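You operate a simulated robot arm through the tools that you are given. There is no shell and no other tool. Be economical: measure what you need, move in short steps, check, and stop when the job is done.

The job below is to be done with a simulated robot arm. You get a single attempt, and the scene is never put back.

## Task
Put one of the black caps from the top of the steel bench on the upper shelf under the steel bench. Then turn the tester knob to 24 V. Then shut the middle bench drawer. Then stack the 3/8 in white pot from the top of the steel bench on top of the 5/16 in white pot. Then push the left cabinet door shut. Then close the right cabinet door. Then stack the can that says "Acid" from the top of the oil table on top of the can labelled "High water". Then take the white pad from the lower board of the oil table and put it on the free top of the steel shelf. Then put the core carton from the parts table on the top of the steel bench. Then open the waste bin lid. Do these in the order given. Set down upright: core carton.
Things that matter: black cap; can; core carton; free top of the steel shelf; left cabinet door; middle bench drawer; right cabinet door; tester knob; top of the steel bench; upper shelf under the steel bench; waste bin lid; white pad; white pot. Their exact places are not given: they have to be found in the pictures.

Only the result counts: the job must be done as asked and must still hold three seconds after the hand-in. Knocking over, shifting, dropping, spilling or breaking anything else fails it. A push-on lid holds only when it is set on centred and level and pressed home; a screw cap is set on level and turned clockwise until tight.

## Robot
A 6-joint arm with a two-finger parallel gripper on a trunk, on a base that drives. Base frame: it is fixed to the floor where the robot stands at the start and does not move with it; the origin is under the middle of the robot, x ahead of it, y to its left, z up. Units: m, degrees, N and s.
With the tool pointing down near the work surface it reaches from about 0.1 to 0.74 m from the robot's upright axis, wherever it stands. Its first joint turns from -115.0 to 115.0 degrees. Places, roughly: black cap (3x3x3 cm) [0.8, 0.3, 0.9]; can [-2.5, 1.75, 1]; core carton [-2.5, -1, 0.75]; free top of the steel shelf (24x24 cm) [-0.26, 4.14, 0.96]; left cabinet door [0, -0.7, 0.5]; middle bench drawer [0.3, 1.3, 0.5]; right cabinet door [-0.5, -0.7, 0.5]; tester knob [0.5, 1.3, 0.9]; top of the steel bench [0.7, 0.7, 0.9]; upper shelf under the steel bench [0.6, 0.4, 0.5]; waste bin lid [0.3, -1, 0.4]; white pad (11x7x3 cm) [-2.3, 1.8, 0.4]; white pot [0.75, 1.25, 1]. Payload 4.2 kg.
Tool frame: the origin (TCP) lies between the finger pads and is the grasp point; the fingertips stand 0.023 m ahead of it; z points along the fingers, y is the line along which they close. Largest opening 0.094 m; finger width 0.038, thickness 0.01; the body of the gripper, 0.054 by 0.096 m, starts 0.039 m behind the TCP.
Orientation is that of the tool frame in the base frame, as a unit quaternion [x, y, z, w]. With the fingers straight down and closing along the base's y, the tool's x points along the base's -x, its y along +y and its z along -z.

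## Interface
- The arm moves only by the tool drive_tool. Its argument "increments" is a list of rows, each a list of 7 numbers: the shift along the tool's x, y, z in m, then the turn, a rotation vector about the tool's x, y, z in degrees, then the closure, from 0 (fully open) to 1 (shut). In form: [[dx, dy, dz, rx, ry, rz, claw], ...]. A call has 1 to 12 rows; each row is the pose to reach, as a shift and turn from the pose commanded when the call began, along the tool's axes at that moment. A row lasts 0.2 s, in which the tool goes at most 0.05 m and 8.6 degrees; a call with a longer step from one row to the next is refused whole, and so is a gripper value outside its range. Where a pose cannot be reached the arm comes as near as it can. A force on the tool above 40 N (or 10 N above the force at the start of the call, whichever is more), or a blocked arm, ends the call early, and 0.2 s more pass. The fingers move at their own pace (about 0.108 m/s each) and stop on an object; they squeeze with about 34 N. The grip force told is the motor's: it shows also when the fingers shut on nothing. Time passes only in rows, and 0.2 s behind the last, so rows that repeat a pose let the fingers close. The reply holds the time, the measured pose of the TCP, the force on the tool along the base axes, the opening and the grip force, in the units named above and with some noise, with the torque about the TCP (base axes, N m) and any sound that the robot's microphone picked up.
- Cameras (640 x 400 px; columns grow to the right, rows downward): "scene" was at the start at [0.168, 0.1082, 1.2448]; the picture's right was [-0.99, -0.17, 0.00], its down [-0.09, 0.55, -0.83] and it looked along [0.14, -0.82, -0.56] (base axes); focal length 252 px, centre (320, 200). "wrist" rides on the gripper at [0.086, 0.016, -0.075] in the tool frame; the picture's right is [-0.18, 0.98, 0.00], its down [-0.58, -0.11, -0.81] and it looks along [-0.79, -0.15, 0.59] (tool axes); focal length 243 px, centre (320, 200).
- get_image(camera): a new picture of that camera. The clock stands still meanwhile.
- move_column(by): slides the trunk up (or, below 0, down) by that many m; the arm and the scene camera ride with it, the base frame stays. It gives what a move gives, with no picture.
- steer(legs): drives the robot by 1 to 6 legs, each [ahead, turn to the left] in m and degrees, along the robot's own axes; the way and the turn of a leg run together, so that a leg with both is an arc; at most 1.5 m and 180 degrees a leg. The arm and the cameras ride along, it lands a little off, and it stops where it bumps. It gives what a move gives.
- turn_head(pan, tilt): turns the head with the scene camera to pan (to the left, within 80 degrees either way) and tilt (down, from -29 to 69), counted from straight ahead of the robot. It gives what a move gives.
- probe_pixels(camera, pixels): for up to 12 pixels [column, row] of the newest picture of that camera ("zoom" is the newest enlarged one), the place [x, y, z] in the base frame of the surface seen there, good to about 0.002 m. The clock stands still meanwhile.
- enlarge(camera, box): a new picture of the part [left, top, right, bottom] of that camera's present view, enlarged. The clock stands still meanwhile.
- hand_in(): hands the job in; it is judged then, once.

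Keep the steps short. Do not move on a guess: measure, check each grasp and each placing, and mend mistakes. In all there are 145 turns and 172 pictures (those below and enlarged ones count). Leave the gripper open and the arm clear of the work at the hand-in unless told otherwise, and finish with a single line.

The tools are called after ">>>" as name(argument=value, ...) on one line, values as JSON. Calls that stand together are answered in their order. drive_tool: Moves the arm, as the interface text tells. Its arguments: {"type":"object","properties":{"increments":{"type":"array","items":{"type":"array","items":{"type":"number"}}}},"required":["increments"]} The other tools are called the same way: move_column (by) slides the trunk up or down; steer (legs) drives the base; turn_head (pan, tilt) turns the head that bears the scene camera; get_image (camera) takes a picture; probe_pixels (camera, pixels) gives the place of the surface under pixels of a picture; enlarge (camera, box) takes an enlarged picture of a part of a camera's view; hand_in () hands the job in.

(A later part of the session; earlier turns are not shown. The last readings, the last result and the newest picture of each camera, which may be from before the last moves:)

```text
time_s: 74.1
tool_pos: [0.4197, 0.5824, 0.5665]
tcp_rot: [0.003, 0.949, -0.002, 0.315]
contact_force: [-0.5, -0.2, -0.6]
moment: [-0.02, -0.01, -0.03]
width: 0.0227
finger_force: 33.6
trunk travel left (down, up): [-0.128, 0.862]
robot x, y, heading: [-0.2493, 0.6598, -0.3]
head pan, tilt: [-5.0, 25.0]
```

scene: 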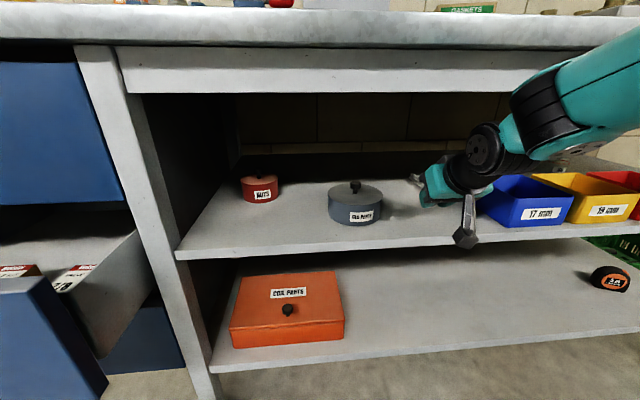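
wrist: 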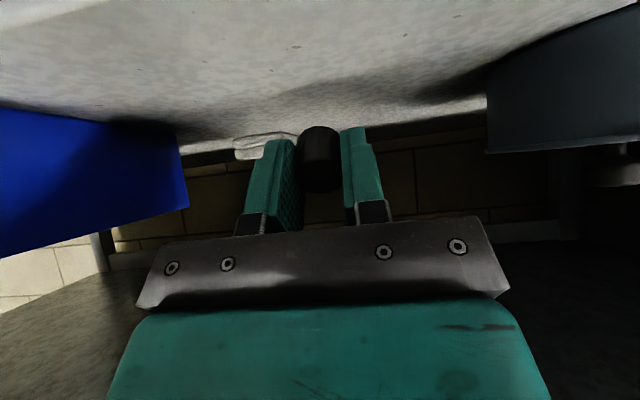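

>>> drive_tool(increments=[[0.0008, 0, 0.0012, 0, 0, 0, 1], [0.0016, 0, 0.0022, 0, 0, 0, 1]])

```text
time_s: 74.7
tool_pos: [0.42, 0.583, 0.5633]
tcp_rot: [0.002, 0.948, -0.002, 0.317]
contact_force: [-1.2, -0.2, 3.0]
moment: [0.05, 0.01, 0.05]
width: 0.0228
finger_force: 33.8
trunk travel left (down, up): [-0.128, 0.862]
robot x, y, heading: [-0.2478, 0.6613, -0.1]
head pan, tilt: [-5.0, 25.0]
```

Contact felt (3 N). Release, wait, then back straight out.

>>> drive_tool(increments=[[0, 0, 0, 0, 0, 0, 0.7], [0, 0, 0, 0, 0, 0, 0.45], [0, 0, 0, 0, 0, 0, 0.4], [0, 0, 0, 0, 0, 0, 0.4], [-0.004, 0, -0.006, 0, 0, 0, 0.4], [0.02, 0, -0.024, 0, 0, 0, 0.4], [0.05, 0, -0.046, 0, 0, 0, 0.4], [0.08, 0, -0.068, 0, 0, 0, 0.4], [0.11, 0, -0.09, 0, 0, 0, 0.4]])

>>> get_image(camera="scene")

>>> get_image(camera="wrist")

```text
time_s: 76.7
tool_pos: [0.279, 0.5827, 0.5702]
tcp_rot: [0.003, 0.949, -0.002, 0.316]
contact_force: [0.1, -0.1, 0.7]
moment: [-0.01, 0.03, 0.01]
width: 0.0563
finger_force: 0.0
trunk travel left (down, up): [-0.128, 0.862]
robot x, y, heading: [-0.2499, 0.6608, -0.1]
head pan, tilt: [-5.0, 25.0]
```

```text
143 pictures are left
```

scene: 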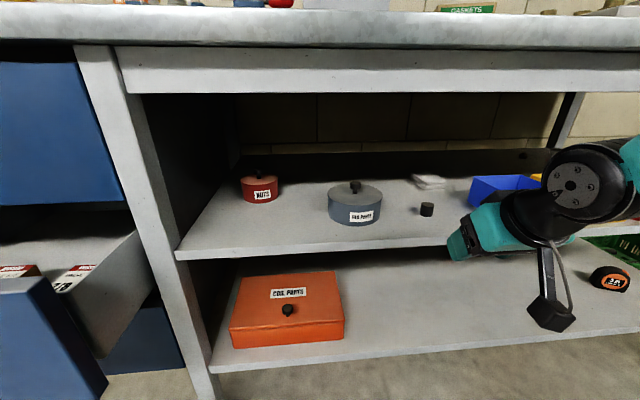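

```text
142 pictures are left
```

wrist: 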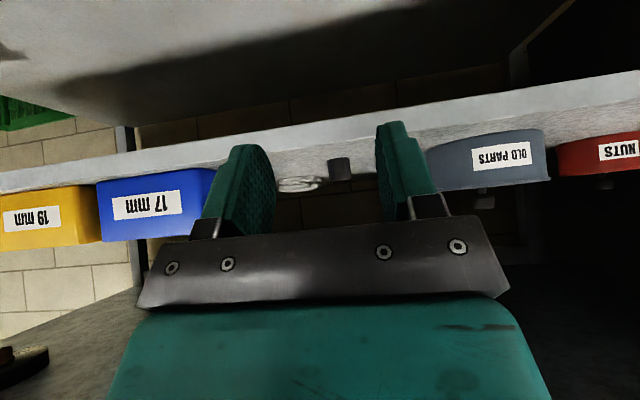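

Cap stands upright on the upper shelf. Back off, straighten the tool, raise the trunk and go to the tester.

>>> steer(legs=[[-0.3, 0]])

>>> drive_tool(increments=[[0, 0, -0.02, 0, 7.4, 0, 0.4], [0, 0, -0.03, 0, 14.8, 0, 0.4], [0, 0, -0.04, 0, 22.2, 0, 0.4], [0, 0, -0.05, 0, 29.6, 0, 0.4], [0, 0, -0.05, 0, 36.8, 0, 0.4]])

>>> move_column(by=0.52)

>>> steer(legs=[[0, 90], [0.62, 0], [0, -90]])

>>> turn_head(pan=0, tilt=30)

>>> get_image(camera="scene")

```text
time_s: 78.7
tool_pos: [-0.0218, 0.5853, 0.5691]
tcp_rot: [0.001, 0.949, -0.001, 0.315]
contact_force: [-0.2, -0.6, -0.5]
moment: [0.02, 0.01, 0.03]
width: 0.0567
finger_force: 0.1
trunk travel left (down, up): [-0.128, 0.862]
robot x, y, heading: [-0.554, 0.6614, 0.1]
head pan, tilt: [-5.0, 25.0]
```

```text
time_s: 79.9
tool_pos: [-0.0533, 0.5848, 0.6088]
tcp_rot: [0.001, 1.0, -0.001, -0.001]
contact_force: [-0.2, -0.4, 0.2]
moment: [0.0, 0.06, 0.01]
width: 0.0564
finger_force: 0.1
out of reach, approached as far as the arm can: row 1
trunk travel left (down, up): [-0.128, 0.862]
robot x, y, heading: [-0.5524, 0.6564, -0.2]
head pan, tilt: [-5.0, 25.0]
```

```text
refused: 0.52 is not a number from -0.4 to 0.4
```

```text
time_s: 91.1
tool_pos: [-0.0624, 1.2114, 0.6093]
tcp_rot: [-0.011, 1.0, -0.002, 0.0]
contact_force: [0.3, 0.0, -1.3]
moment: [0.01, -0.02, 0.0]
width: 0.0564
finger_force: 0.0
trunk travel left (down, up): [-0.128, 0.862]
robot x, y, heading: [-0.5623, 1.2748, 1.1]
head pan, tilt: [-5.0, 25.0]
```

```text
time_s: 91.7
tool_pos: [-0.0619, 1.2121, 0.6098]
tcp_rot: [-0.011, 1.0, -0.001, -0.001]
contact_force: [-0.2, -0.7, -0.1]
moment: [-0.01, -0.04, 0.0]
width: 0.0563
finger_force: 0.0
trunk travel left (down, up): [-0.128, 0.862]
robot x, y, heading: [-0.562, 1.2746, 1.3]
head pan, tilt: [0.0, 30.0]
```

```text
141 pictures are left
```

scene: 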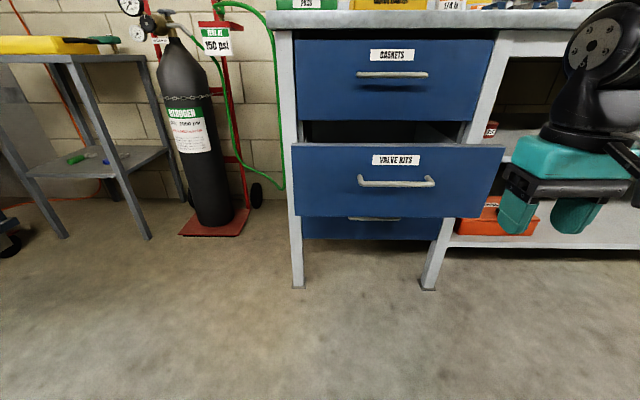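

Drawer seen head-on ("VALVE KITS", middle). Measuring it now, then raising the trunk.

>>> probe_pixels(camera="scene", pixels=[[300, 190], [490, 190], [395, 205], [395, 183], [395, 148], [395, 100], [395, 214], [395, 232], [390, 75]])

>>> move_column(by=0.4)

>>> move_column(by=0.2)

>>> steer(legs=[[0.2, -1.2]])

>>> turn_head(pan=0, tilt=40)

>>> get_image(camera="scene")

```text
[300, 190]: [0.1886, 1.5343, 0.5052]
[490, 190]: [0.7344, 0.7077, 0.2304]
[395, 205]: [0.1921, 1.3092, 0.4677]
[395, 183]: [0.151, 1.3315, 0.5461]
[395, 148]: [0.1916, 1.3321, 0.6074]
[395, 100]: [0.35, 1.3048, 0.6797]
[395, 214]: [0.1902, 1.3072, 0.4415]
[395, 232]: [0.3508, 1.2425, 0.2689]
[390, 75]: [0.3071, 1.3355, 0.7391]
```

```text
time_s: 95.5
tool_pos: [-0.0616, 1.2115, 1.0099]
tcp_rot: [-0.011, 1.0, -0.001, 0.0]
contact_force: [-0.1, -0.2, -0.7]
moment: [-0.03, -0.03, 0.02]
width: 0.0566
finger_force: 0.0
trunk travel left (down, up): [-0.528, 0.462]
robot x, y, heading: [-0.5661, 1.2735, 1.5]
head pan, tilt: [0.0, 30.0]
```

```text
time_s: 97.7
tool_pos: [-0.0613, 1.2114, 1.2093]
tcp_rot: [-0.012, 1.0, -0.001, 0.0]
contact_force: [0.1, 0.7, 0.8]
moment: [0.0, -0.02, -0.04]
width: 0.0562
finger_force: 0.1
trunk travel left (down, up): [-0.728, 0.262]
robot x, y, heading: [-0.5669, 1.2749, 1.7]
head pan, tilt: [0.0, 30.0]
```

```text
time_s: 99.3
tool_pos: [0.1396, 1.2084, 1.2098]
tcp_rot: [-0.005, 1.0, -0.002, 0.0]
contact_force: [0.6, -0.8, -0.3]
moment: [0.03, 0.0, -0.03]
width: 0.0563
finger_force: 0.2
trunk travel left (down, up): [-0.728, 0.262]
robot x, y, heading: [-0.3641, 1.2802, 0.9]
head pan, tilt: [0.0, 30.0]
```

```text
time_s: 100.0
tool_pos: [0.1384, 1.2078, 1.2093]
tcp_rot: [-0.005, 1.0, -0.001, 0.0]
contact_force: [-0.1, 0.1, 0.0]
moment: [0.01, -0.03, 0.0]
width: 0.0565
finger_force: 0.1
trunk travel left (down, up): [-0.728, 0.262]
robot x, y, heading: [-0.3616, 1.2797, 0.8]
head pan, tilt: [0.0, 40.0]
```

```text
140 pictures are left
```

scene: 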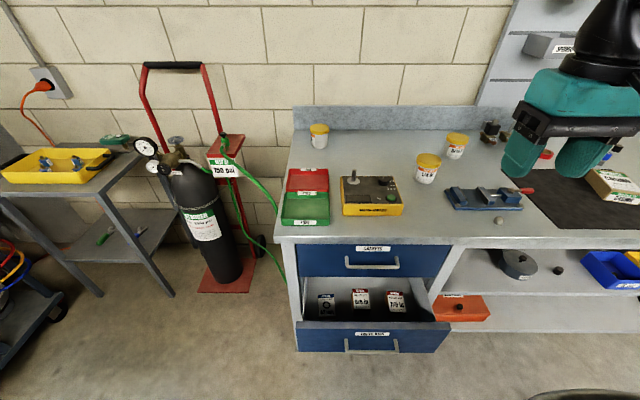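

>>> steer(legs=[[0.17, -0.8]])

>>> turn_head(pan=0, tilt=45)

>>> get_image(camera="scene")

>>> enlarge(camera="scene", box=[260, 100, 460, 225])

```text
time_s: 101.5
tool_pos: [0.31, 1.2033, 1.2103]
tcp_rot: [0.002, 1.0, -0.001, 0.0]
contact_force: [-0.1, -0.5, 0.0]
moment: [0.03, -0.01, 0.01]
width: 0.0565
finger_force: 0.1
trunk travel left (down, up): [-0.728, 0.262]
robot x, y, heading: [-0.1878, 1.2784, -0.3]
head pan, tilt: [0.0, 40.0]
```

```text
time_s: 102.2
tool_pos: [0.3089, 1.2034, 1.2102]
tcp_rot: [0.002, 1.0, 0.0, 0.0]
contact_force: [0.4, -0.1, 0.2]
moment: [0.01, -0.04, -0.02]
width: 0.0566
finger_force: 0.0
trunk travel left (down, up): [-0.728, 0.262]
robot x, y, heading: [-0.1901, 1.2792, 0.1]
head pan, tilt: [0.0, 45.0]
```

```text
139 pictures are left
```

scene: 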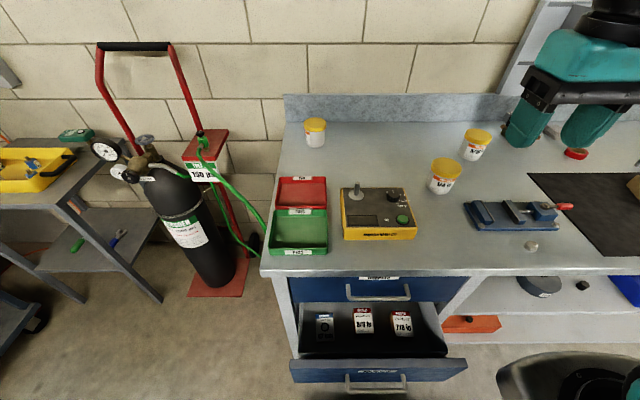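

```text
3.20 times, centred on (360, 162) of scene
```

zoom: 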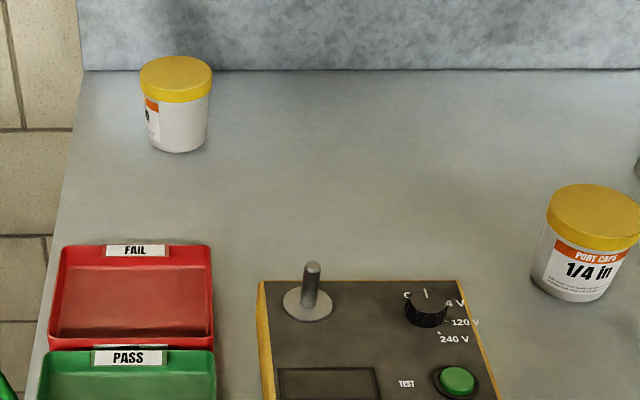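

>>> enlarge(camera="scene", box=[370, 180, 420, 212])

>>> probe_pixels(camera="zoom", pixels=[[320, 160], [300, 230], [240, 200], [400, 200]])

```text
12.50 times, centred on (395, 196) of scene
```

zoom: 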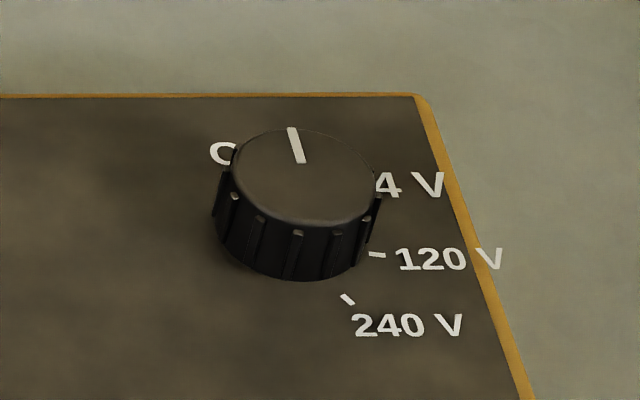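

```text
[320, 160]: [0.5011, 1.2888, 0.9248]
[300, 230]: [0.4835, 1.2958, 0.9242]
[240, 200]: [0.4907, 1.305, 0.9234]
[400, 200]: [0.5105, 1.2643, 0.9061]
```

>>> probe_pixels(camera="zoom", pixels=[[377, 255], [348, 299], [297, 130], [300, 160], [310, 226], [238, 180], [372, 185], [228, 154], [385, 186], [400, 258], [360, 325], [303, 178]])

```text
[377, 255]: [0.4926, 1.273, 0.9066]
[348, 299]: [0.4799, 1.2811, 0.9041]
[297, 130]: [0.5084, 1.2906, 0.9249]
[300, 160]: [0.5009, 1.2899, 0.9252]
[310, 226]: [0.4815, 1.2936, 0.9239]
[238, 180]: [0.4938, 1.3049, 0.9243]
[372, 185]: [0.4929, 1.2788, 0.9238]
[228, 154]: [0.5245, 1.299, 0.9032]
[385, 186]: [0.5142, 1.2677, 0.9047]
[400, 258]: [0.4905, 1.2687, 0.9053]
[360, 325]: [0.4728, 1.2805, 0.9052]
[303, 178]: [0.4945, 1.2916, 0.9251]
```

Pointer is at about 5° (OFF), ticks are ~45° apart (120 V at 96°, 240 V at ~143°), so 24 V is ≈+45° clockwise. Check neighbouring toggle and button positions.

>>> probe_pixels(camera="scene", pixels=[[357, 182], [357, 193], [403, 217], [396, 221], [410, 218], [405, 214], [403, 228], [349, 192], [365, 196]])

```text
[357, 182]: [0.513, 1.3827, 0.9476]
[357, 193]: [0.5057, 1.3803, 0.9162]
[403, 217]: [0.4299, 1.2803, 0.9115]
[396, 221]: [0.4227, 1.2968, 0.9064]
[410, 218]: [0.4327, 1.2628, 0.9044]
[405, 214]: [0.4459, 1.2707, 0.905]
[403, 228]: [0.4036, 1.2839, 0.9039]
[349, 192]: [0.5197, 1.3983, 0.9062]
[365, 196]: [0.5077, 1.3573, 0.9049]
```

Neighbours are far enough. Move over the knob, opening ~45 mm.

>>> drive_tool(increments=[[-0.04, 0.02, 0.02, 0, 0, 0, 0.5], [-0.08, 0.04, 0.05, 0, 0, 0, 0.5], [-0.12, 0.06, 0.08, 0, 0, 0, 0.5], [-0.155, 0.075, 0.11, 0, 0, 0, 0.5], [-0.185, 0.088, 0.14, 0, 0, 0, 0.5], [-0.185, 0.088, 0.18, 0, 0, 0, 0.5], [-0.185, 0.088, 0.22, 0, 0, 0, 0.5]])

>>> get_image(camera="wrist")

```text
refused: row 2 steps farther than a row can; nothing moved
```

```text
136 pictures are left
```

wrist: 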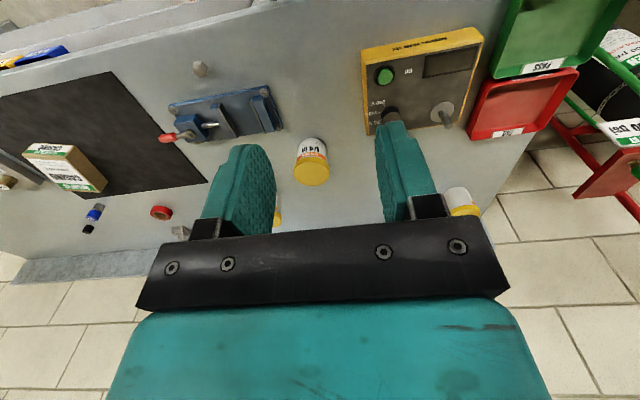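

>>> drive_tool(increments=[[-0.035, 0.018, 0.02, 0, 0, 0, 0.5], [-0.07, 0.036, 0.04, 0, 0, 0, 0.5], [-0.105, 0.054, 0.06, 0, 0, 0, 0.5], [-0.14, 0.07, 0.08, 0, 0, 0, 0.5], [-0.165, 0.08, 0.11, 0, 0, 0, 0.5], [-0.185, 0.088, 0.14, 0, 0, 0, 0.5], [-0.185, 0.088, 0.18, 0, 0, 0, 0.5], [-0.185, 0.088, 0.22, 0, 0, 0, 0.5]])

>>> get_image(camera="wrist")

```text
time_s: 104.0
tool_pos: [0.4934, 1.289, 0.9908]
tcp_rot: [0.002, 1.0, -0.001, 0.001]
contact_force: [-0.2, -0.4, 0.8]
moment: [-0.03, -0.03, 0.03]
width: 0.0468
finger_force: 0.0
trunk travel left (down, up): [-0.728, 0.262]
robot x, y, heading: [-0.1911, 1.2816, 0.1]
head pan, tilt: [0.0, 45.0]
```

```text
135 pictures are left
```

wrist: 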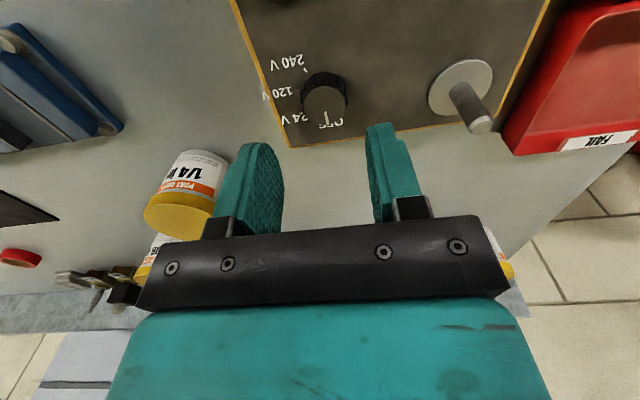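

OFF confirmed at the pointer. Lower and grip the knob.

>>> drive_tool(increments=[[-0.001, 0.003, 0.03, 0, 0, 0, 0.5], [-0.001, 0.003, 0.058, 0, 0, 0, 0.5], [-0.001, 0.003, 0.058, 0, 0, 0, 1], [-0.001, 0.003, 0.058, 0, 0, 0, 1]])

>>> drive_tool(increments=[[0, 0, 0, 0, 0, 8, 1], [0, 0, 0, 0, 0, 16, 1], [0, 0, 0, 0, 0, 24, 1], [0, 0, 0, 0, 0, 32, 1], [0, 0, 0, 0, 0, 40, 1], [0, 0, 0, 0, 0, 46, 1]])

>>> get_image(camera="wrist")

```text
time_s: 105.0
tool_pos: [0.495, 1.2914, 0.9312]
tcp_rot: [0.002, 1.0, -0.002, 0.001]
contact_force: [-0.6, -0.9, -7.8]
moment: [0.04, -0.57, -0.01]
width: 0.0293
finger_force: 45.0
trunk travel left (down, up): [-0.728, 0.262]
robot x, y, heading: [-0.1877, 1.281, 0.0]
head pan, tilt: [0.0, 45.0]
```

```text
time_s: 106.4
tool_pos: [0.4957, 1.2918, 0.9321]
tcp_rot: [0.394, 0.919, -0.001, 0.001]
contact_force: [-3.7, -7.4, 1.0]
moment: [0.52, 0.88, -0.01]
width: 0.0293
finger_force: 45.3
trunk travel left (down, up): [-0.728, 0.262]
robot x, y, heading: [-0.1875, 1.2799, -0.0]
head pan, tilt: [0.0, 45.0]
```

```text
134 pictures are left
```

wrist: 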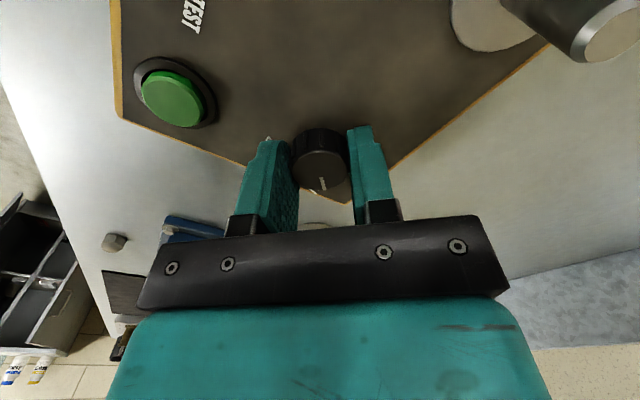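

Pointer turned with the gripper. Release, lift and check.

>>> drive_tool(increments=[[0, 0, 0, 0, 0, 0, 0.5], [0, 0, 0, 0, 0, 0, 0.5], [0, 0, -0.03, 0, 0, 0, 0.5], [0, 0, -0.07, 0, 0, 0, 0.5], [0, 0, -0.11, 0, 0, 0, 0.5], [0, 0, -0.15, 0, 0, 0, 0.5]])

>>> enlarge(camera="scene", box=[370, 180, 420, 212])

```text
time_s: 107.8
tool_pos: [0.4949, 1.2937, 1.0825]
tcp_rot: [0.393, 0.92, -0.001, 0.0]
contact_force: [-0.3, 0.0, 0.3]
moment: [-0.01, 0.0, -0.02]
width: 0.0469
finger_force: 0.0
trunk travel left (down, up): [-0.728, 0.262]
robot x, y, heading: [-0.1935, 1.2789, 0.1]
head pan, tilt: [0.0, 45.0]
```

```text
12.50 times, centred on (395, 196) of scene
```

zoom: 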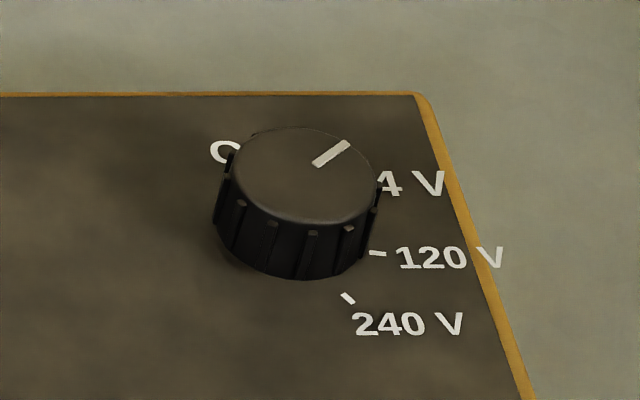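

>>> probe_pixels(camera="zoom", pixels=[[318, 164], [346, 144], [378, 254], [348, 299]])

>>> get_image(camera="wrist")

```text
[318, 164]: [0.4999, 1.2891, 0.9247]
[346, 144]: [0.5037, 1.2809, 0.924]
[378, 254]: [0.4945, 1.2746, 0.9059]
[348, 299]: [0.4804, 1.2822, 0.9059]
```

```text
132 pictures are left
```

wrist: 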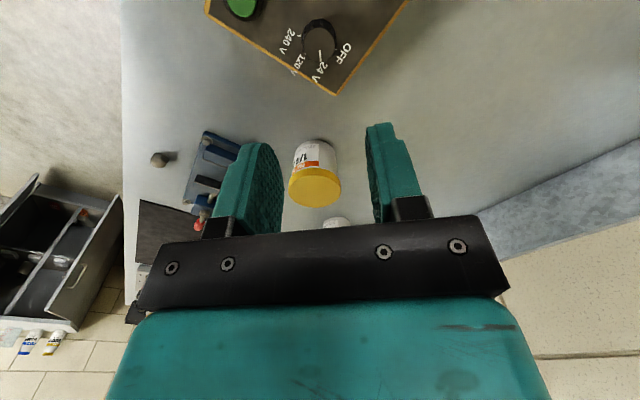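

>>> enlarge(camera="wrist", box=[270, 0, 370, 80])

```text
5.00 times, centred on (320, 40) of wrist
```

zoom: 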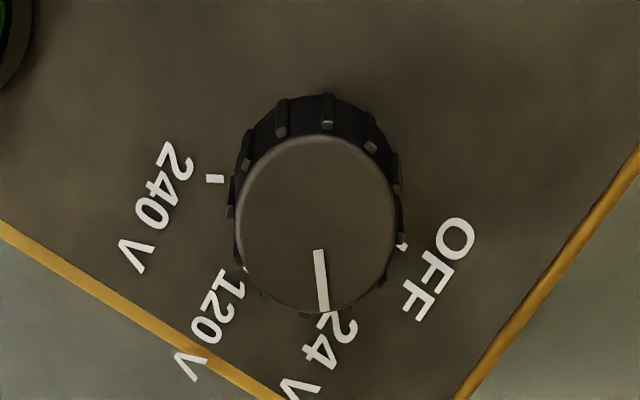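

Pointer sits exactly toward 24 V. Now the drawer: back off, undo yaw, pitch the tool 45° with fingers shut, to push the drawer front beside the handle.

>>> steer(legs=[[-0.3, 0]])

>>> drive_tool(increments=[[0, 0, 0, 0, 0, -8, 0.7], [0, 0, 0, 0, 0, -16, 1], [0, 0, 0, 0, 0, -24, 1], [0, 0, 0, 0, 0, -32, 1], [0, 0, 0, 0, 0, -40, 1], [0, 0, 0, 0, 0, -46.3, 1]])

>>> drive_tool(increments=[[0.03, -0.02, 0, 0, -7.5, 0, 1], [0.06, -0.04, 0, 0, -15, 0, 1], [0.09, -0.06, 0, 0, -22.5, 0, 1], [0.11, -0.08, 0, 0, -30, 0, 1], [0.13, -0.09, 0, 0, -37.5, 0, 1], [0.13, -0.1, 0, 0, -45, 0, 1]])

```text
time_s: 109.8
tool_pos: [0.1865, 1.2948, 1.0806]
tcp_rot: [0.393, 0.92, -0.002, 0.002]
contact_force: [0.2, 0.3, -0.1]
moment: [0.0, 0.0, 0.01]
width: 0.0469
finger_force: 0.0
trunk travel left (down, up): [-0.728, 0.262]
robot x, y, heading: [-0.4989, 1.2799, 0.1]
head pan, tilt: [0.0, 45.0]
```

```text
time_s: 111.2
tool_pos: [0.1873, 1.2948, 1.0816]
tcp_rot: [-0.001, 1.0, 0.0, 0.0]
contact_force: [-0.3, 1.1, -0.2]
moment: [0.06, 0.03, 0.01]
width: 0.0001
finger_force: 34.1
trunk travel left (down, up): [-0.728, 0.262]
robot x, y, heading: [-0.4972, 1.2801, 0.1]
head pan, tilt: [0.0, 45.0]
```

```text
time_s: 112.7
tool_pos: [0.1005, 1.1963, 1.1002]
tcp_rot: [-0.001, 0.924, -0.001, 0.383]
contact_force: [-0.2, 0.6, 0.2]
moment: [0.04, 0.01, -0.01]
width: 0.0001
finger_force: 34.3
out of reach, approached as far as the arm can: row 5, 6
trunk travel left (down, up): [-0.728, 0.262]
robot x, y, heading: [-0.4983, 1.2785, -0.1]
head pan, tilt: [0.0, 45.0]
```

Leading corner is at x≈0.13, clear of the drawer. Lower the trunk to z≈0.52.

>>> move_column(by=-0.4)

>>> move_column(by=-0.175)

>>> turn_head(pan=0, tilt=35)

>>> get_image(camera="scene")

```text
time_s: 116.5
tool_pos: [0.1004, 1.1975, 0.6996]
tcp_rot: [0.0, 0.924, -0.001, 0.382]
contact_force: [0.4, 0.1, -0.5]
moment: [0.02, 0.02, 0.0]
width: 0.0
finger_force: 33.9
trunk travel left (down, up): [-0.328, 0.662]
robot x, y, heading: [-0.4964, 1.2798, 0.0]
head pan, tilt: [0.0, 45.0]
```

```text
time_s: 118.4
tool_pos: [0.1008, 1.1964, 0.524]
tcp_rot: [-0.001, 0.924, -0.001, 0.382]
contact_force: [0.0, 0.4, -0.2]
moment: [-0.01, -0.01, -0.02]
width: 0.0
finger_force: 33.6
trunk travel left (down, up): [-0.153, 0.837]
robot x, y, heading: [-0.4987, 1.2815, 0.1]
head pan, tilt: [0.0, 45.0]
```

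```text
time_s: 119.2
tool_pos: [0.1004, 1.1959, 0.5253]
tcp_rot: [-0.001, 0.924, 0.0, 0.382]
contact_force: [-0.2, -0.4, -0.3]
moment: [-0.02, 0.01, 0.0]
width: 0.0002
finger_force: 34.2
trunk travel left (down, up): [-0.153, 0.837]
robot x, y, heading: [-0.503, 1.2785, -0.0]
head pan, tilt: [0.0, 35.0]
```

```text
130 pictures are left
```

scene: 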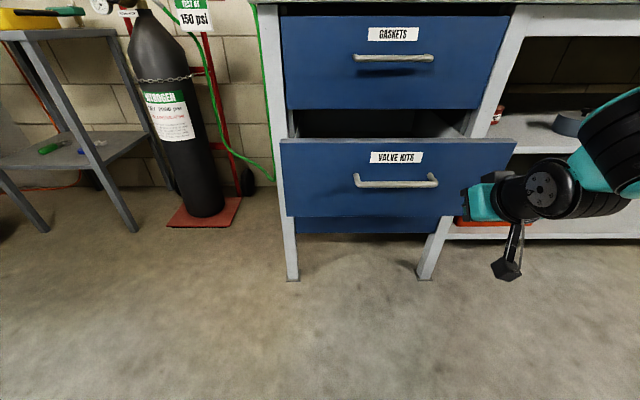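

Drive base 0.12 m (begins pushing), then finish with the arm.

>>> steer(legs=[[0.12, 0]])

>>> drive_tool(increments=[[-0.0141, 0, 0.0141, 0, 0, 0, 1], [-0.0283, 0, 0.0283, 0, 0, 0, 1], [-0.0424, 0, 0.0424, 0, 0, 0, 1], [-0.0566, 0, 0.0566, 0, 0, 0, 1], [-0.0636, 0, 0.0636, 0, 0, 0, 1]])

>>> get_image(camera="scene")

```text
time_s: 120.4
tool_pos: [0.2207, 1.194, 0.5235]
tcp_rot: [0.0, 0.924, -0.002, 0.383]
contact_force: [-1.1, 0.0, 0.4]
moment: [0.02, -0.01, 0.01]
width: 0.0001
finger_force: 34.0
trunk travel left (down, up): [-0.153, 0.837]
robot x, y, heading: [-0.3766, 1.2775, 0.1]
head pan, tilt: [0.0, 35.0]
```

```text
time_s: 121.6
tool_pos: [0.3103, 1.1938, 0.5245]
tcp_rot: [-0.001, 0.924, -0.001, 0.382]
contact_force: [0.4, 0.3, -0.4]
moment: [0.01, 0.01, 0.02]
width: 0.0001
finger_force: 34.1
trunk travel left (down, up): [-0.153, 0.837]
robot x, y, heading: [-0.3793, 1.2793, -0.1]
head pan, tilt: [0.0, 35.0]
```

```text
129 pictures are left
```

scene: 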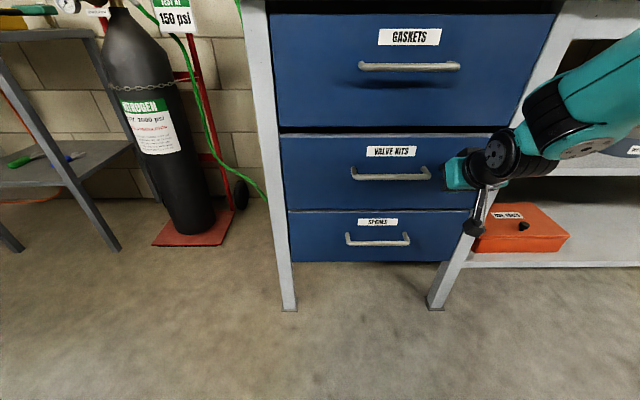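

Nearly shut; push a little more until it resists.

>>> drive_tool(increments=[[-0.005, 0, 0.005, 0, 0, 0, 1], [-0.01, 0, 0.01, 0, 0, 0, 1], [-0.015, 0, 0.015, 0, 0, 0, 1]])

>>> probe_pixels(camera="scene", pixels=[[320, 160], [320, 100], [320, 230], [320, 190]])

```text
time_s: 122.2
tool_pos: [0.3202, 1.1949, 0.5231]
tcp_rot: [0.0, 0.926, -0.001, 0.378]
contact_force: [-11.6, -0.3, 6.2]
moment: [-0.01, -0.14, 0.03]
width: 0.0
finger_force: 33.8
trunk travel left (down, up): [-0.153, 0.837]
robot x, y, heading: [-0.3785, 1.2814, -0.0]
head pan, tilt: [0.0, 35.0]
stopped in row 3: the force on the tool passed its limit at 56 N (the readings are from after the stop); the commanded pose is now the measured one
```

```text
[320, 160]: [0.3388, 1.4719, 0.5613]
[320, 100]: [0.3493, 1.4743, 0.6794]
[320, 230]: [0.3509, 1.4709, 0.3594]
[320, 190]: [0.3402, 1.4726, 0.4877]
```

Stopped hard – should be closed. Retract and verify.

>>> drive_tool(increments=[[0.02, 0, -0.02, 0, 0, 0, 1], [0.05, 0, -0.05, 0, 0, 0, 1], [0.08, 0, -0.08, 0, 0, 0, 1]])

>>> get_image(camera="scene")

>>> probe_pixels(camera="scene", pixels=[[320, 160], [320, 100], [320, 230], [320, 190], [440, 190]])

```text
time_s: 123.0
tool_pos: [0.2171, 1.1938, 0.5275]
tcp_rot: [-0.001, 0.926, 0.0, 0.379]
contact_force: [-0.1, 0.4, 0.0]
moment: [0.0, 0.0, -0.01]
width: 0.0001
finger_force: 33.9
out of reach, approached as far as the arm can: row 3
trunk travel left (down, up): [-0.153, 0.837]
robot x, y, heading: [-0.3809, 1.2761, -0.3]
head pan, tilt: [0.0, 35.0]
```

```text
128 pictures are left
```

scene: 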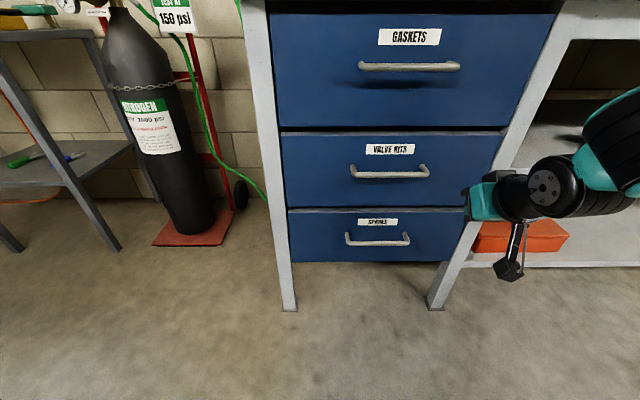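

```text
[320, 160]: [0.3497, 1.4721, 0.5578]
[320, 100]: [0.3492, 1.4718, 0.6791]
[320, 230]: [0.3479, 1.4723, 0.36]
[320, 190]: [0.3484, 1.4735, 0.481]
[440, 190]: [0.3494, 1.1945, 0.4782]
```

Drawer flush. Next pots: raise trunk, shift left ~0.13 m (turning right and reversing to keep the arm away from the trolley) and look at pot labels.

>>> steer(legs=[[-0.12, 0]])

>>> move_column(by=0.4)

>>> move_column(by=0.22)

>>> steer(legs=[[0, -90], [-0.13, 0], [0, 90], [0.3, 0]])

>>> turn_head(pan=0, tilt=35)

>>> get_image(camera="scene")

```text
time_s: 124.3
tool_pos: [0.0936, 1.1963, 0.5273]
tcp_rot: [0.0, 0.926, -0.002, 0.378]
contact_force: [0.7, -1.0, 0.1]
moment: [-0.02, 0.0, 0.03]
width: 0.0001
finger_force: 33.7
trunk travel left (down, up): [-0.153, 0.837]
robot x, y, heading: [-0.5055, 1.2801, -0.1]
head pan, tilt: [0.0, 35.0]
```

```text
time_s: 128.1
tool_pos: [0.0941, 1.197, 0.9266]
tcp_rot: [-0.001, 0.925, -0.001, 0.379]
contact_force: [0.4, 0.6, 0.0]
moment: [0.04, 0.02, 0.01]
width: 0.0001
finger_force: 34.1
trunk travel left (down, up): [-0.553, 0.437]
robot x, y, heading: [-0.499, 1.2807, -0.1]
head pan, tilt: [0.0, 35.0]
```

```text
time_s: 130.4
tool_pos: [0.0942, 1.1983, 1.1476]
tcp_rot: [-0.001, 0.925, 0.0, 0.38]
contact_force: [0.3, -1.0, -0.6]
moment: [0.0, 0.06, -0.01]
width: 0.0
finger_force: 33.6
trunk travel left (down, up): [-0.773, 0.217]
robot x, y, heading: [-0.5041, 1.2819, 0.0]
head pan, tilt: [0.0, 35.0]
```

```text
time_s: 141.0
tool_pos: [0.3921, 1.3521, 1.1473]
tcp_rot: [-0.013, 0.926, 0.004, 0.378]
contact_force: [-0.6, -0.6, 0.1]
moment: [0.01, 0.01, 0.0]
width: 0.0
finger_force: 34.0
trunk travel left (down, up): [-0.773, 0.217]
robot x, y, heading: [-0.2048, 1.4189, 1.6]
head pan, tilt: [0.0, 35.0]
```

```text
time_s: 141.6
tool_pos: [0.3939, 1.3525, 1.147]
tcp_rot: [-0.013, 0.926, 0.004, 0.378]
contact_force: [0.0, -0.8, -0.1]
moment: [-0.01, -0.05, 0.02]
width: 0.0001
finger_force: 34.3
trunk travel left (down, up): [-0.773, 0.217]
robot x, y, heading: [-0.2054, 1.4185, 1.6]
head pan, tilt: [0.0, 35.0]
```

```text
127 pictures are left
```

scene: 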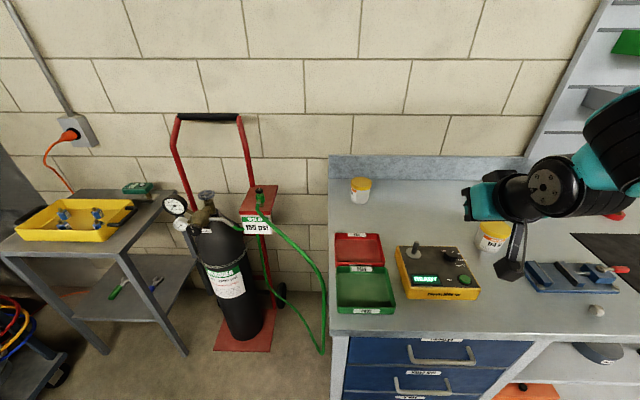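

>>> enlarge(camera="scene", box=[330, 165, 394, 205])

>>> probe_pixels(camera="zoom", pixels=[[310, 140], [210, 160], [410, 160], [310, 185], [310, 360], [230, 280], [385, 280], [310, 230], [310, 280]])

```text
10.00 times, centred on (362, 185) of scene
```

zoom: 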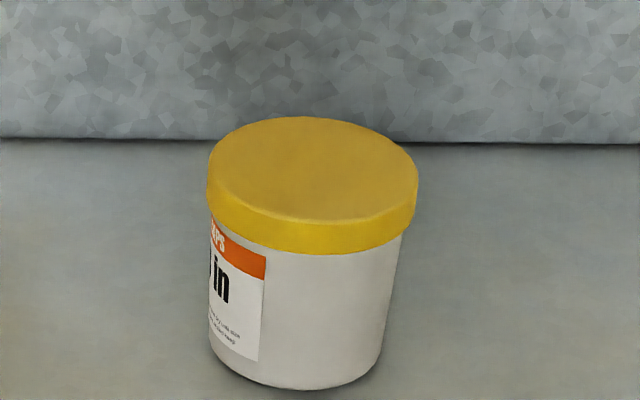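

```text
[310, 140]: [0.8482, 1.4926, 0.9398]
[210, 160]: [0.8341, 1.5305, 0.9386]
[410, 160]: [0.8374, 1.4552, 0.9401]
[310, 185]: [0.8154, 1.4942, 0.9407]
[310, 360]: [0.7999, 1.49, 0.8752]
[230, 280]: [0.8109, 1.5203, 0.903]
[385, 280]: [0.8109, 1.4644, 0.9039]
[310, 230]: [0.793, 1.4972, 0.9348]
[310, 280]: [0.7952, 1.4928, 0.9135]
```

Pot centre ≈ (0.83, 1.493), lid Ø≈0.076, top z 0.940. The other pots read 1/4 and 5/16, so this is 3/8 (label to be checked). Drive closer.

>>> steer(legs=[[0.21, -1.6]])

>>> drive_tool(increments=[[-0.01, 0.04, 0.01, 0, 0, 0, 0.5], [-0.02, 0.08, 0.02, 0, 0, 0, 0], [-0.03, 0.11, 0.03, 0, 0, 0, 0], [-0.05, 0.13, 0.05, 0, 0, 0, 0], [-0.07, 0.14, 0.07, 0, 0, 0, 0]])

>>> get_image(camera="wrist")

>>> get_image(camera="scene")

```text
time_s: 143.3
tool_pos: [0.6017, 1.338, 1.1478]
tcp_rot: [0.0, 0.926, -0.001, 0.377]
contact_force: [0.2, -0.5, -0.3]
moment: [-0.01, 0.0, -0.02]
width: 0.0001
finger_force: 33.7
trunk travel left (down, up): [-0.773, 0.217]
robot x, y, heading: [0.0059, 1.4205, -0.1]
head pan, tilt: [0.0, 35.0]
```

```text
time_s: 144.5
tool_pos: [0.701, 1.4778, 1.1489]
tcp_rot: [0.0, 0.925, -0.001, 0.379]
contact_force: [-1.0, 0.1, 0.4]
moment: [0.04, -0.01, 0.02]
width: 0.0938
finger_force: 0.0
trunk travel left (down, up): [-0.773, 0.217]
robot x, y, heading: [0.006, 1.4198, -0.3]
head pan, tilt: [0.0, 35.0]
```

```text
125 pictures are left
```

wrist: 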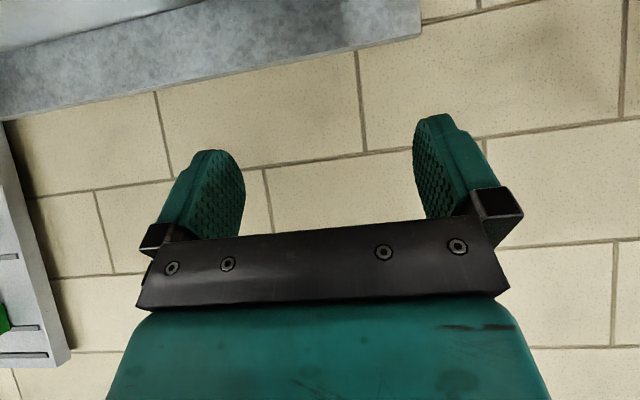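

```text
124 pictures are left
```

scene: 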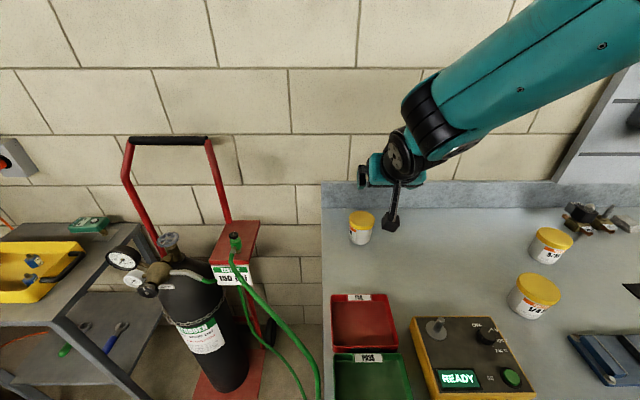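

Straight along the tool axis leads to above the pot. Advance 0.18 m.

>>> drive_tool(increments=[[0, 0.005, 0.045, 0, 0, 0, 0], [0, 0.01, 0.09, 0, 0, 0, 0], [0, 0.015, 0.135, 0, 0, 0, 0], [0, 0.015, 0.175, 0, 0, 0, 0]])

>>> get_image(camera="wrist")

>>> get_image(camera="scene")

```text
time_s: 145.5
tool_pos: [0.8214, 1.4924, 1.0233]
tcp_rot: [0.0, 0.926, -0.001, 0.379]
contact_force: [-0.3, 0.5, 1.0]
moment: [0.01, -0.02, 0.02]
width: 0.0938
finger_force: 0.0
trunk travel left (down, up): [-0.773, 0.217]
robot x, y, heading: [0.0046, 1.4219, 0.0]
head pan, tilt: [0.0, 35.0]
```

```text
123 pictures are left
```

wrist: 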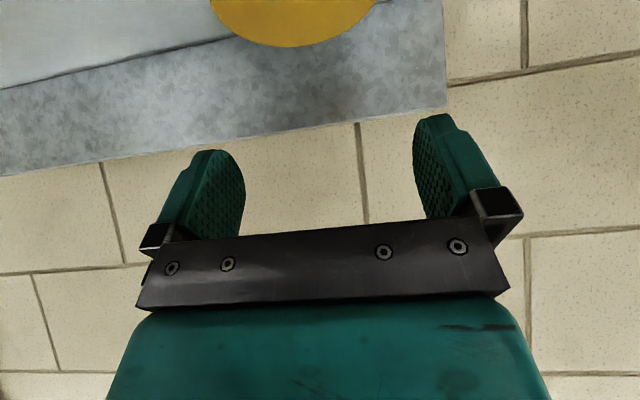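

```text
122 pictures are left
```

scene: 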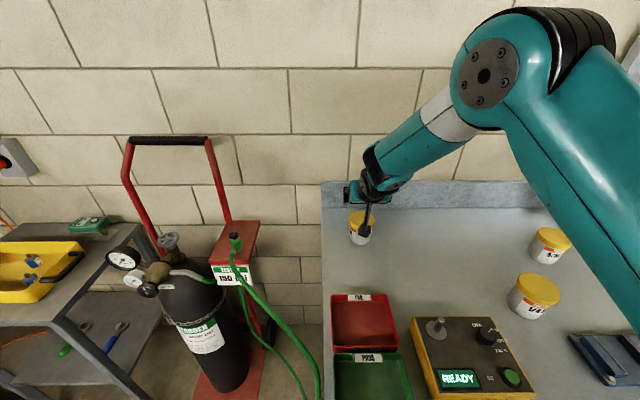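

>>> probe_pixels(camera="wrist", pixels=[[290, 42], [220, 15], [365, 15], [290, 5], [355, 25], [230, 25]])

```text
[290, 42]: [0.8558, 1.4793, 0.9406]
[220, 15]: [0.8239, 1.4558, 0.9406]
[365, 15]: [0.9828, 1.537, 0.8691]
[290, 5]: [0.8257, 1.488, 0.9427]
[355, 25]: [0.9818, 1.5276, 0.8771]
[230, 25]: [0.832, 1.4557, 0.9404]
```

Pot centre ≈ (0.826,1.493). Descend vertically 0.10 m and close.

>>> drive_tool(increments=[[0.022, 0.0, 0.025, 0, 0, 0, 0], [0.045, 0.0, 0.05, 0, 0, 0, 0], [0.067, 0.0005, 0.074, 0, 0, 0, 0]])

>>> get_image(camera="wrist")

```text
time_s: 146.3
tool_pos: [0.8266, 1.4926, 0.9199]
tcp_rot: [-0.001, 0.925, -0.001, 0.379]
contact_force: [0.6, 0.5, -0.1]
moment: [-0.01, -0.01, 0.0]
width: 0.0938
finger_force: 0.1
trunk travel left (down, up): [-0.773, 0.217]
robot x, y, heading: [0.0044, 1.4223, -0.0]
head pan, tilt: [0.0, 35.0]
```

```text
121 pictures are left
```

wrist: 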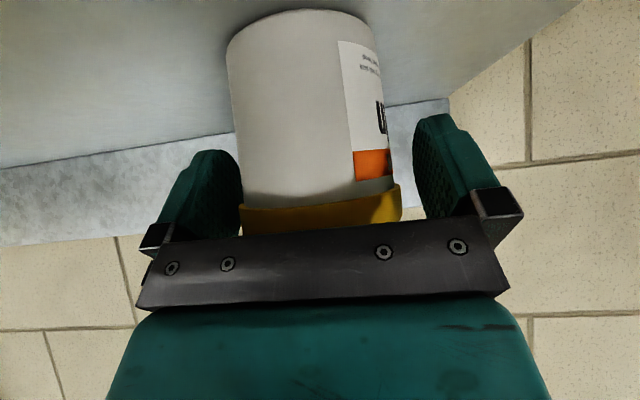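

Lid is between the fingers. Close and lift a little.

>>> drive_tool(increments=[[0, 0, 0, 0, 0, 0, 0.4], [0, 0, 0, 0, 0, 0, 0.7], [0, 0, 0, 0, 0, 0, 1], [0, 0, 0, 0, 0, 0, 1]])

>>> drive_tool(increments=[[-0.021, 0, -0.021, 0, 0, 0, 1], [-0.042, 0, -0.042, 0, 0, 0, 1], [-0.07, 0, -0.07, 0, 0, 0, 1], [-0.1, 0, -0.1, 0, 0, 0, 1]])

>>> get_image(camera="wrist")

>>> get_image(camera="scene")

```text
time_s: 147.3
tool_pos: [0.8263, 1.4923, 0.9195]
tcp_rot: [0.0, 0.926, -0.002, 0.378]
contact_force: [0.7, -0.4, -0.5]
moment: [0.02, -0.03, -0.03]
width: 0.0752
finger_force: 34.7
trunk travel left (down, up): [-0.773, 0.217]
robot x, y, heading: [0.0039, 1.4202, -0.0]
head pan, tilt: [0.0, 35.0]
```

```text
time_s: 148.3
tool_pos: [0.827, 1.4937, 1.0636]
tcp_rot: [-0.001, 0.926, 0.0, 0.378]
contact_force: [0.3, 0.3, -2.9]
moment: [0.04, -0.02, -0.02]
width: 0.0753
finger_force: 34.5
trunk travel left (down, up): [-0.773, 0.217]
robot x, y, heading: [0.0016, 1.4222, -0.1]
head pan, tilt: [0.0, 35.0]
```

```text
120 pictures are left
```

wrist: 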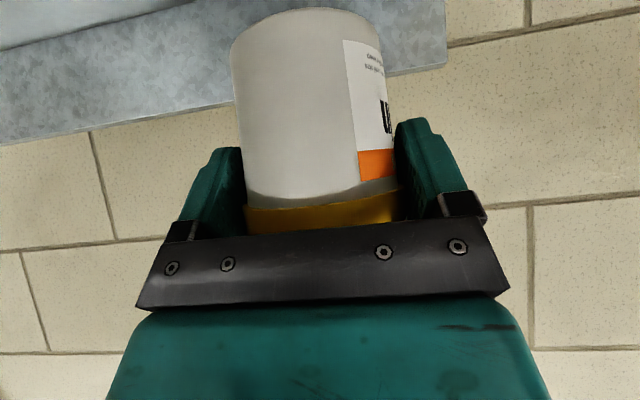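

```text
119 pictures are left
```

scene: 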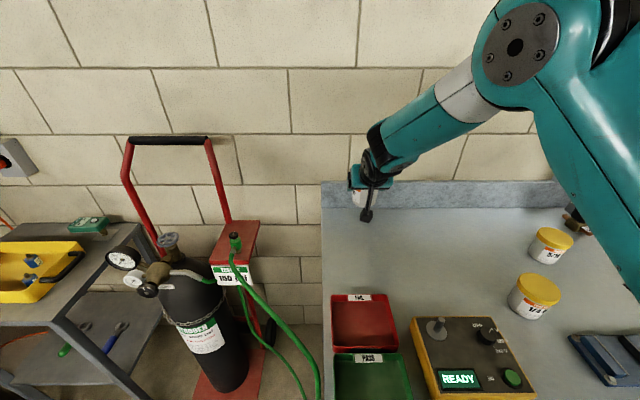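

Held firmly (0.3 kg). Retract and move the robot right by 0.45 m.

>>> drive_tool(increments=[[0.02, 0, -0.035, 0, 0, 0, 1], [0.04, 0, -0.07, 0, 0, 0, 1], [0.06, 0, -0.105, 0, 0, 0, 1], [0.08, 0, -0.14, 0, 0, 0, 1], [0.1, 0, -0.177, 0, 0, 0, 1]])

>>> steer(legs=[[-0.42, 0], [0, -90], [0.46, 0], [0, 90]])

>>> turn_head(pan=0, tilt=35)

>>> get_image(camera="scene")

```text
time_s: 149.5
tool_pos: [0.6347, 1.492, 1.1197]
tcp_rot: [0.001, 0.926, -0.002, 0.378]
contact_force: [1.0, 0.1, -2.3]
moment: [0.01, 0.01, -0.03]
width: 0.075
finger_force: 34.1
trunk travel left (down, up): [-0.773, 0.217]
robot x, y, heading: [0.0063, 1.4197, -0.1]
head pan, tilt: [0.0, 35.0]
```

```text
time_s: 162.0
tool_pos: [0.2222, 1.0447, 1.1201]
tcp_rot: [-0.007, 0.926, 0.001, 0.378]
contact_force: [0.8, -0.9, -2.5]
moment: [0.0, 0.0, 0.03]
width: 0.0749
finger_force: 34.6
trunk travel left (down, up): [-0.773, 0.217]
robot x, y, heading: [-0.4015, 0.9645, 1.0]
head pan, tilt: [0.0, 35.0]
```

```text
time_s: 162.6
tool_pos: [0.2242, 1.0444, 1.12]
tcp_rot: [-0.008, 0.926, 0.002, 0.378]
contact_force: [-0.3, -0.3, -1.7]
moment: [-0.01, 0.0, -0.02]
width: 0.0748
finger_force: 34.3
trunk travel left (down, up): [-0.773, 0.217]
robot x, y, heading: [-0.4041, 0.963, 0.6]
head pan, tilt: [0.0, 35.0]
```

```text
118 pictures are left
```

scene: 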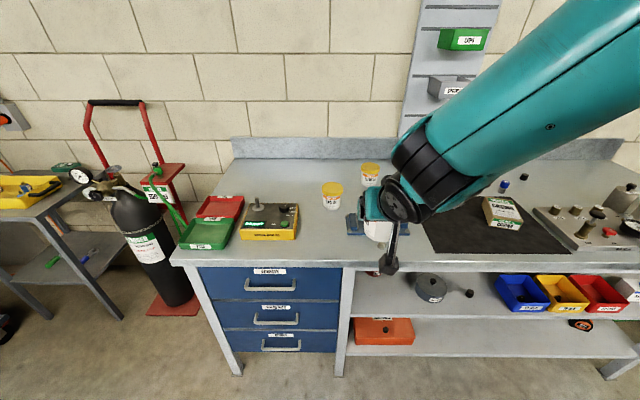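

>>> steer(legs=[[0.4, -0.6]])

>>> turn_head(pan=15, tilt=35)

>>> get_image(camera="scene")

```text
time_s: 165.1
tool_pos: [0.6259, 1.0363, 1.121]
tcp_rot: [0.001, 0.925, -0.002, 0.379]
contact_force: [-0.3, -0.3, -1.9]
moment: [0.01, 0.01, -0.02]
width: 0.0745
finger_force: 34.3
trunk travel left (down, up): [-0.773, 0.217]
robot x, y, heading: [-0.0032, 0.969, -0.0]
head pan, tilt: [0.0, 35.0]
```

```text
time_s: 165.9
tool_pos: [0.627, 1.0348, 1.1205]
tcp_rot: [0.001, 0.926, -0.002, 0.377]
contact_force: [1.1, 0.0, -2.1]
moment: [-0.01, 0.03, 0.0]
width: 0.0749
finger_force: 34.1
trunk travel left (down, up): [-0.773, 0.217]
robot x, y, heading: [-0.0051, 0.9631, -0.2]
head pan, tilt: [15.0, 35.0]
```

```text
117 pictures are left
```

scene: 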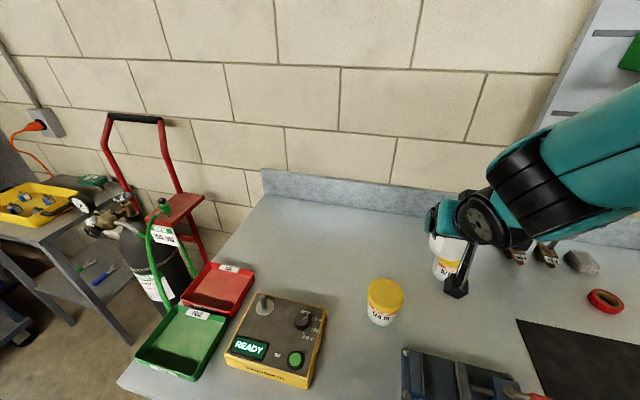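

The target pot is hidden behind the held one; move the held pot left and look.

>>> drive_tool(increments=[[0, 0.04, 0, 0, 0, 0, 1], [0, 0.08, 0, 0, 0, 0, 1], [0, 0.12, 0, 0, 0, 0, 1], [0, 0.15, 0, 0, 0, 0, 1]])

>>> turn_head(pan=-5, tilt=38)

>>> get_image(camera="scene")

```text
time_s: 166.9
tool_pos: [0.6253, 1.1852, 1.12]
tcp_rot: [0.0, 0.926, -0.001, 0.378]
contact_force: [-0.6, 0.1, -2.6]
moment: [0.01, -0.01, 0.05]
width: 0.0748
finger_force: 33.9
trunk travel left (down, up): [-0.773, 0.217]
robot x, y, heading: [-0.0014, 0.9618, -0.3]
head pan, tilt: [15.0, 35.0]
```

```text
time_s: 167.7
tool_pos: [0.6276, 1.1851, 1.12]
tcp_rot: [0.0, 0.926, -0.001, 0.378]
contact_force: [-0.4, 0.3, -2.5]
moment: [0.03, 0.01, -0.01]
width: 0.0747
finger_force: 34.0
trunk travel left (down, up): [-0.773, 0.217]
robot x, y, heading: [-0.0055, 0.9657, 0.0]
head pan, tilt: [-5.0, 38.0]
```

```text
116 pictures are left
```

scene: 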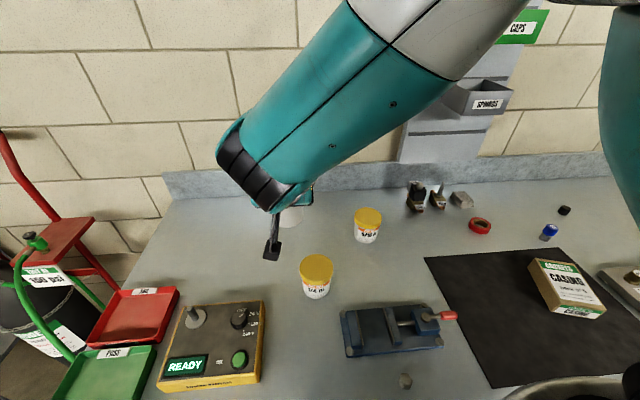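

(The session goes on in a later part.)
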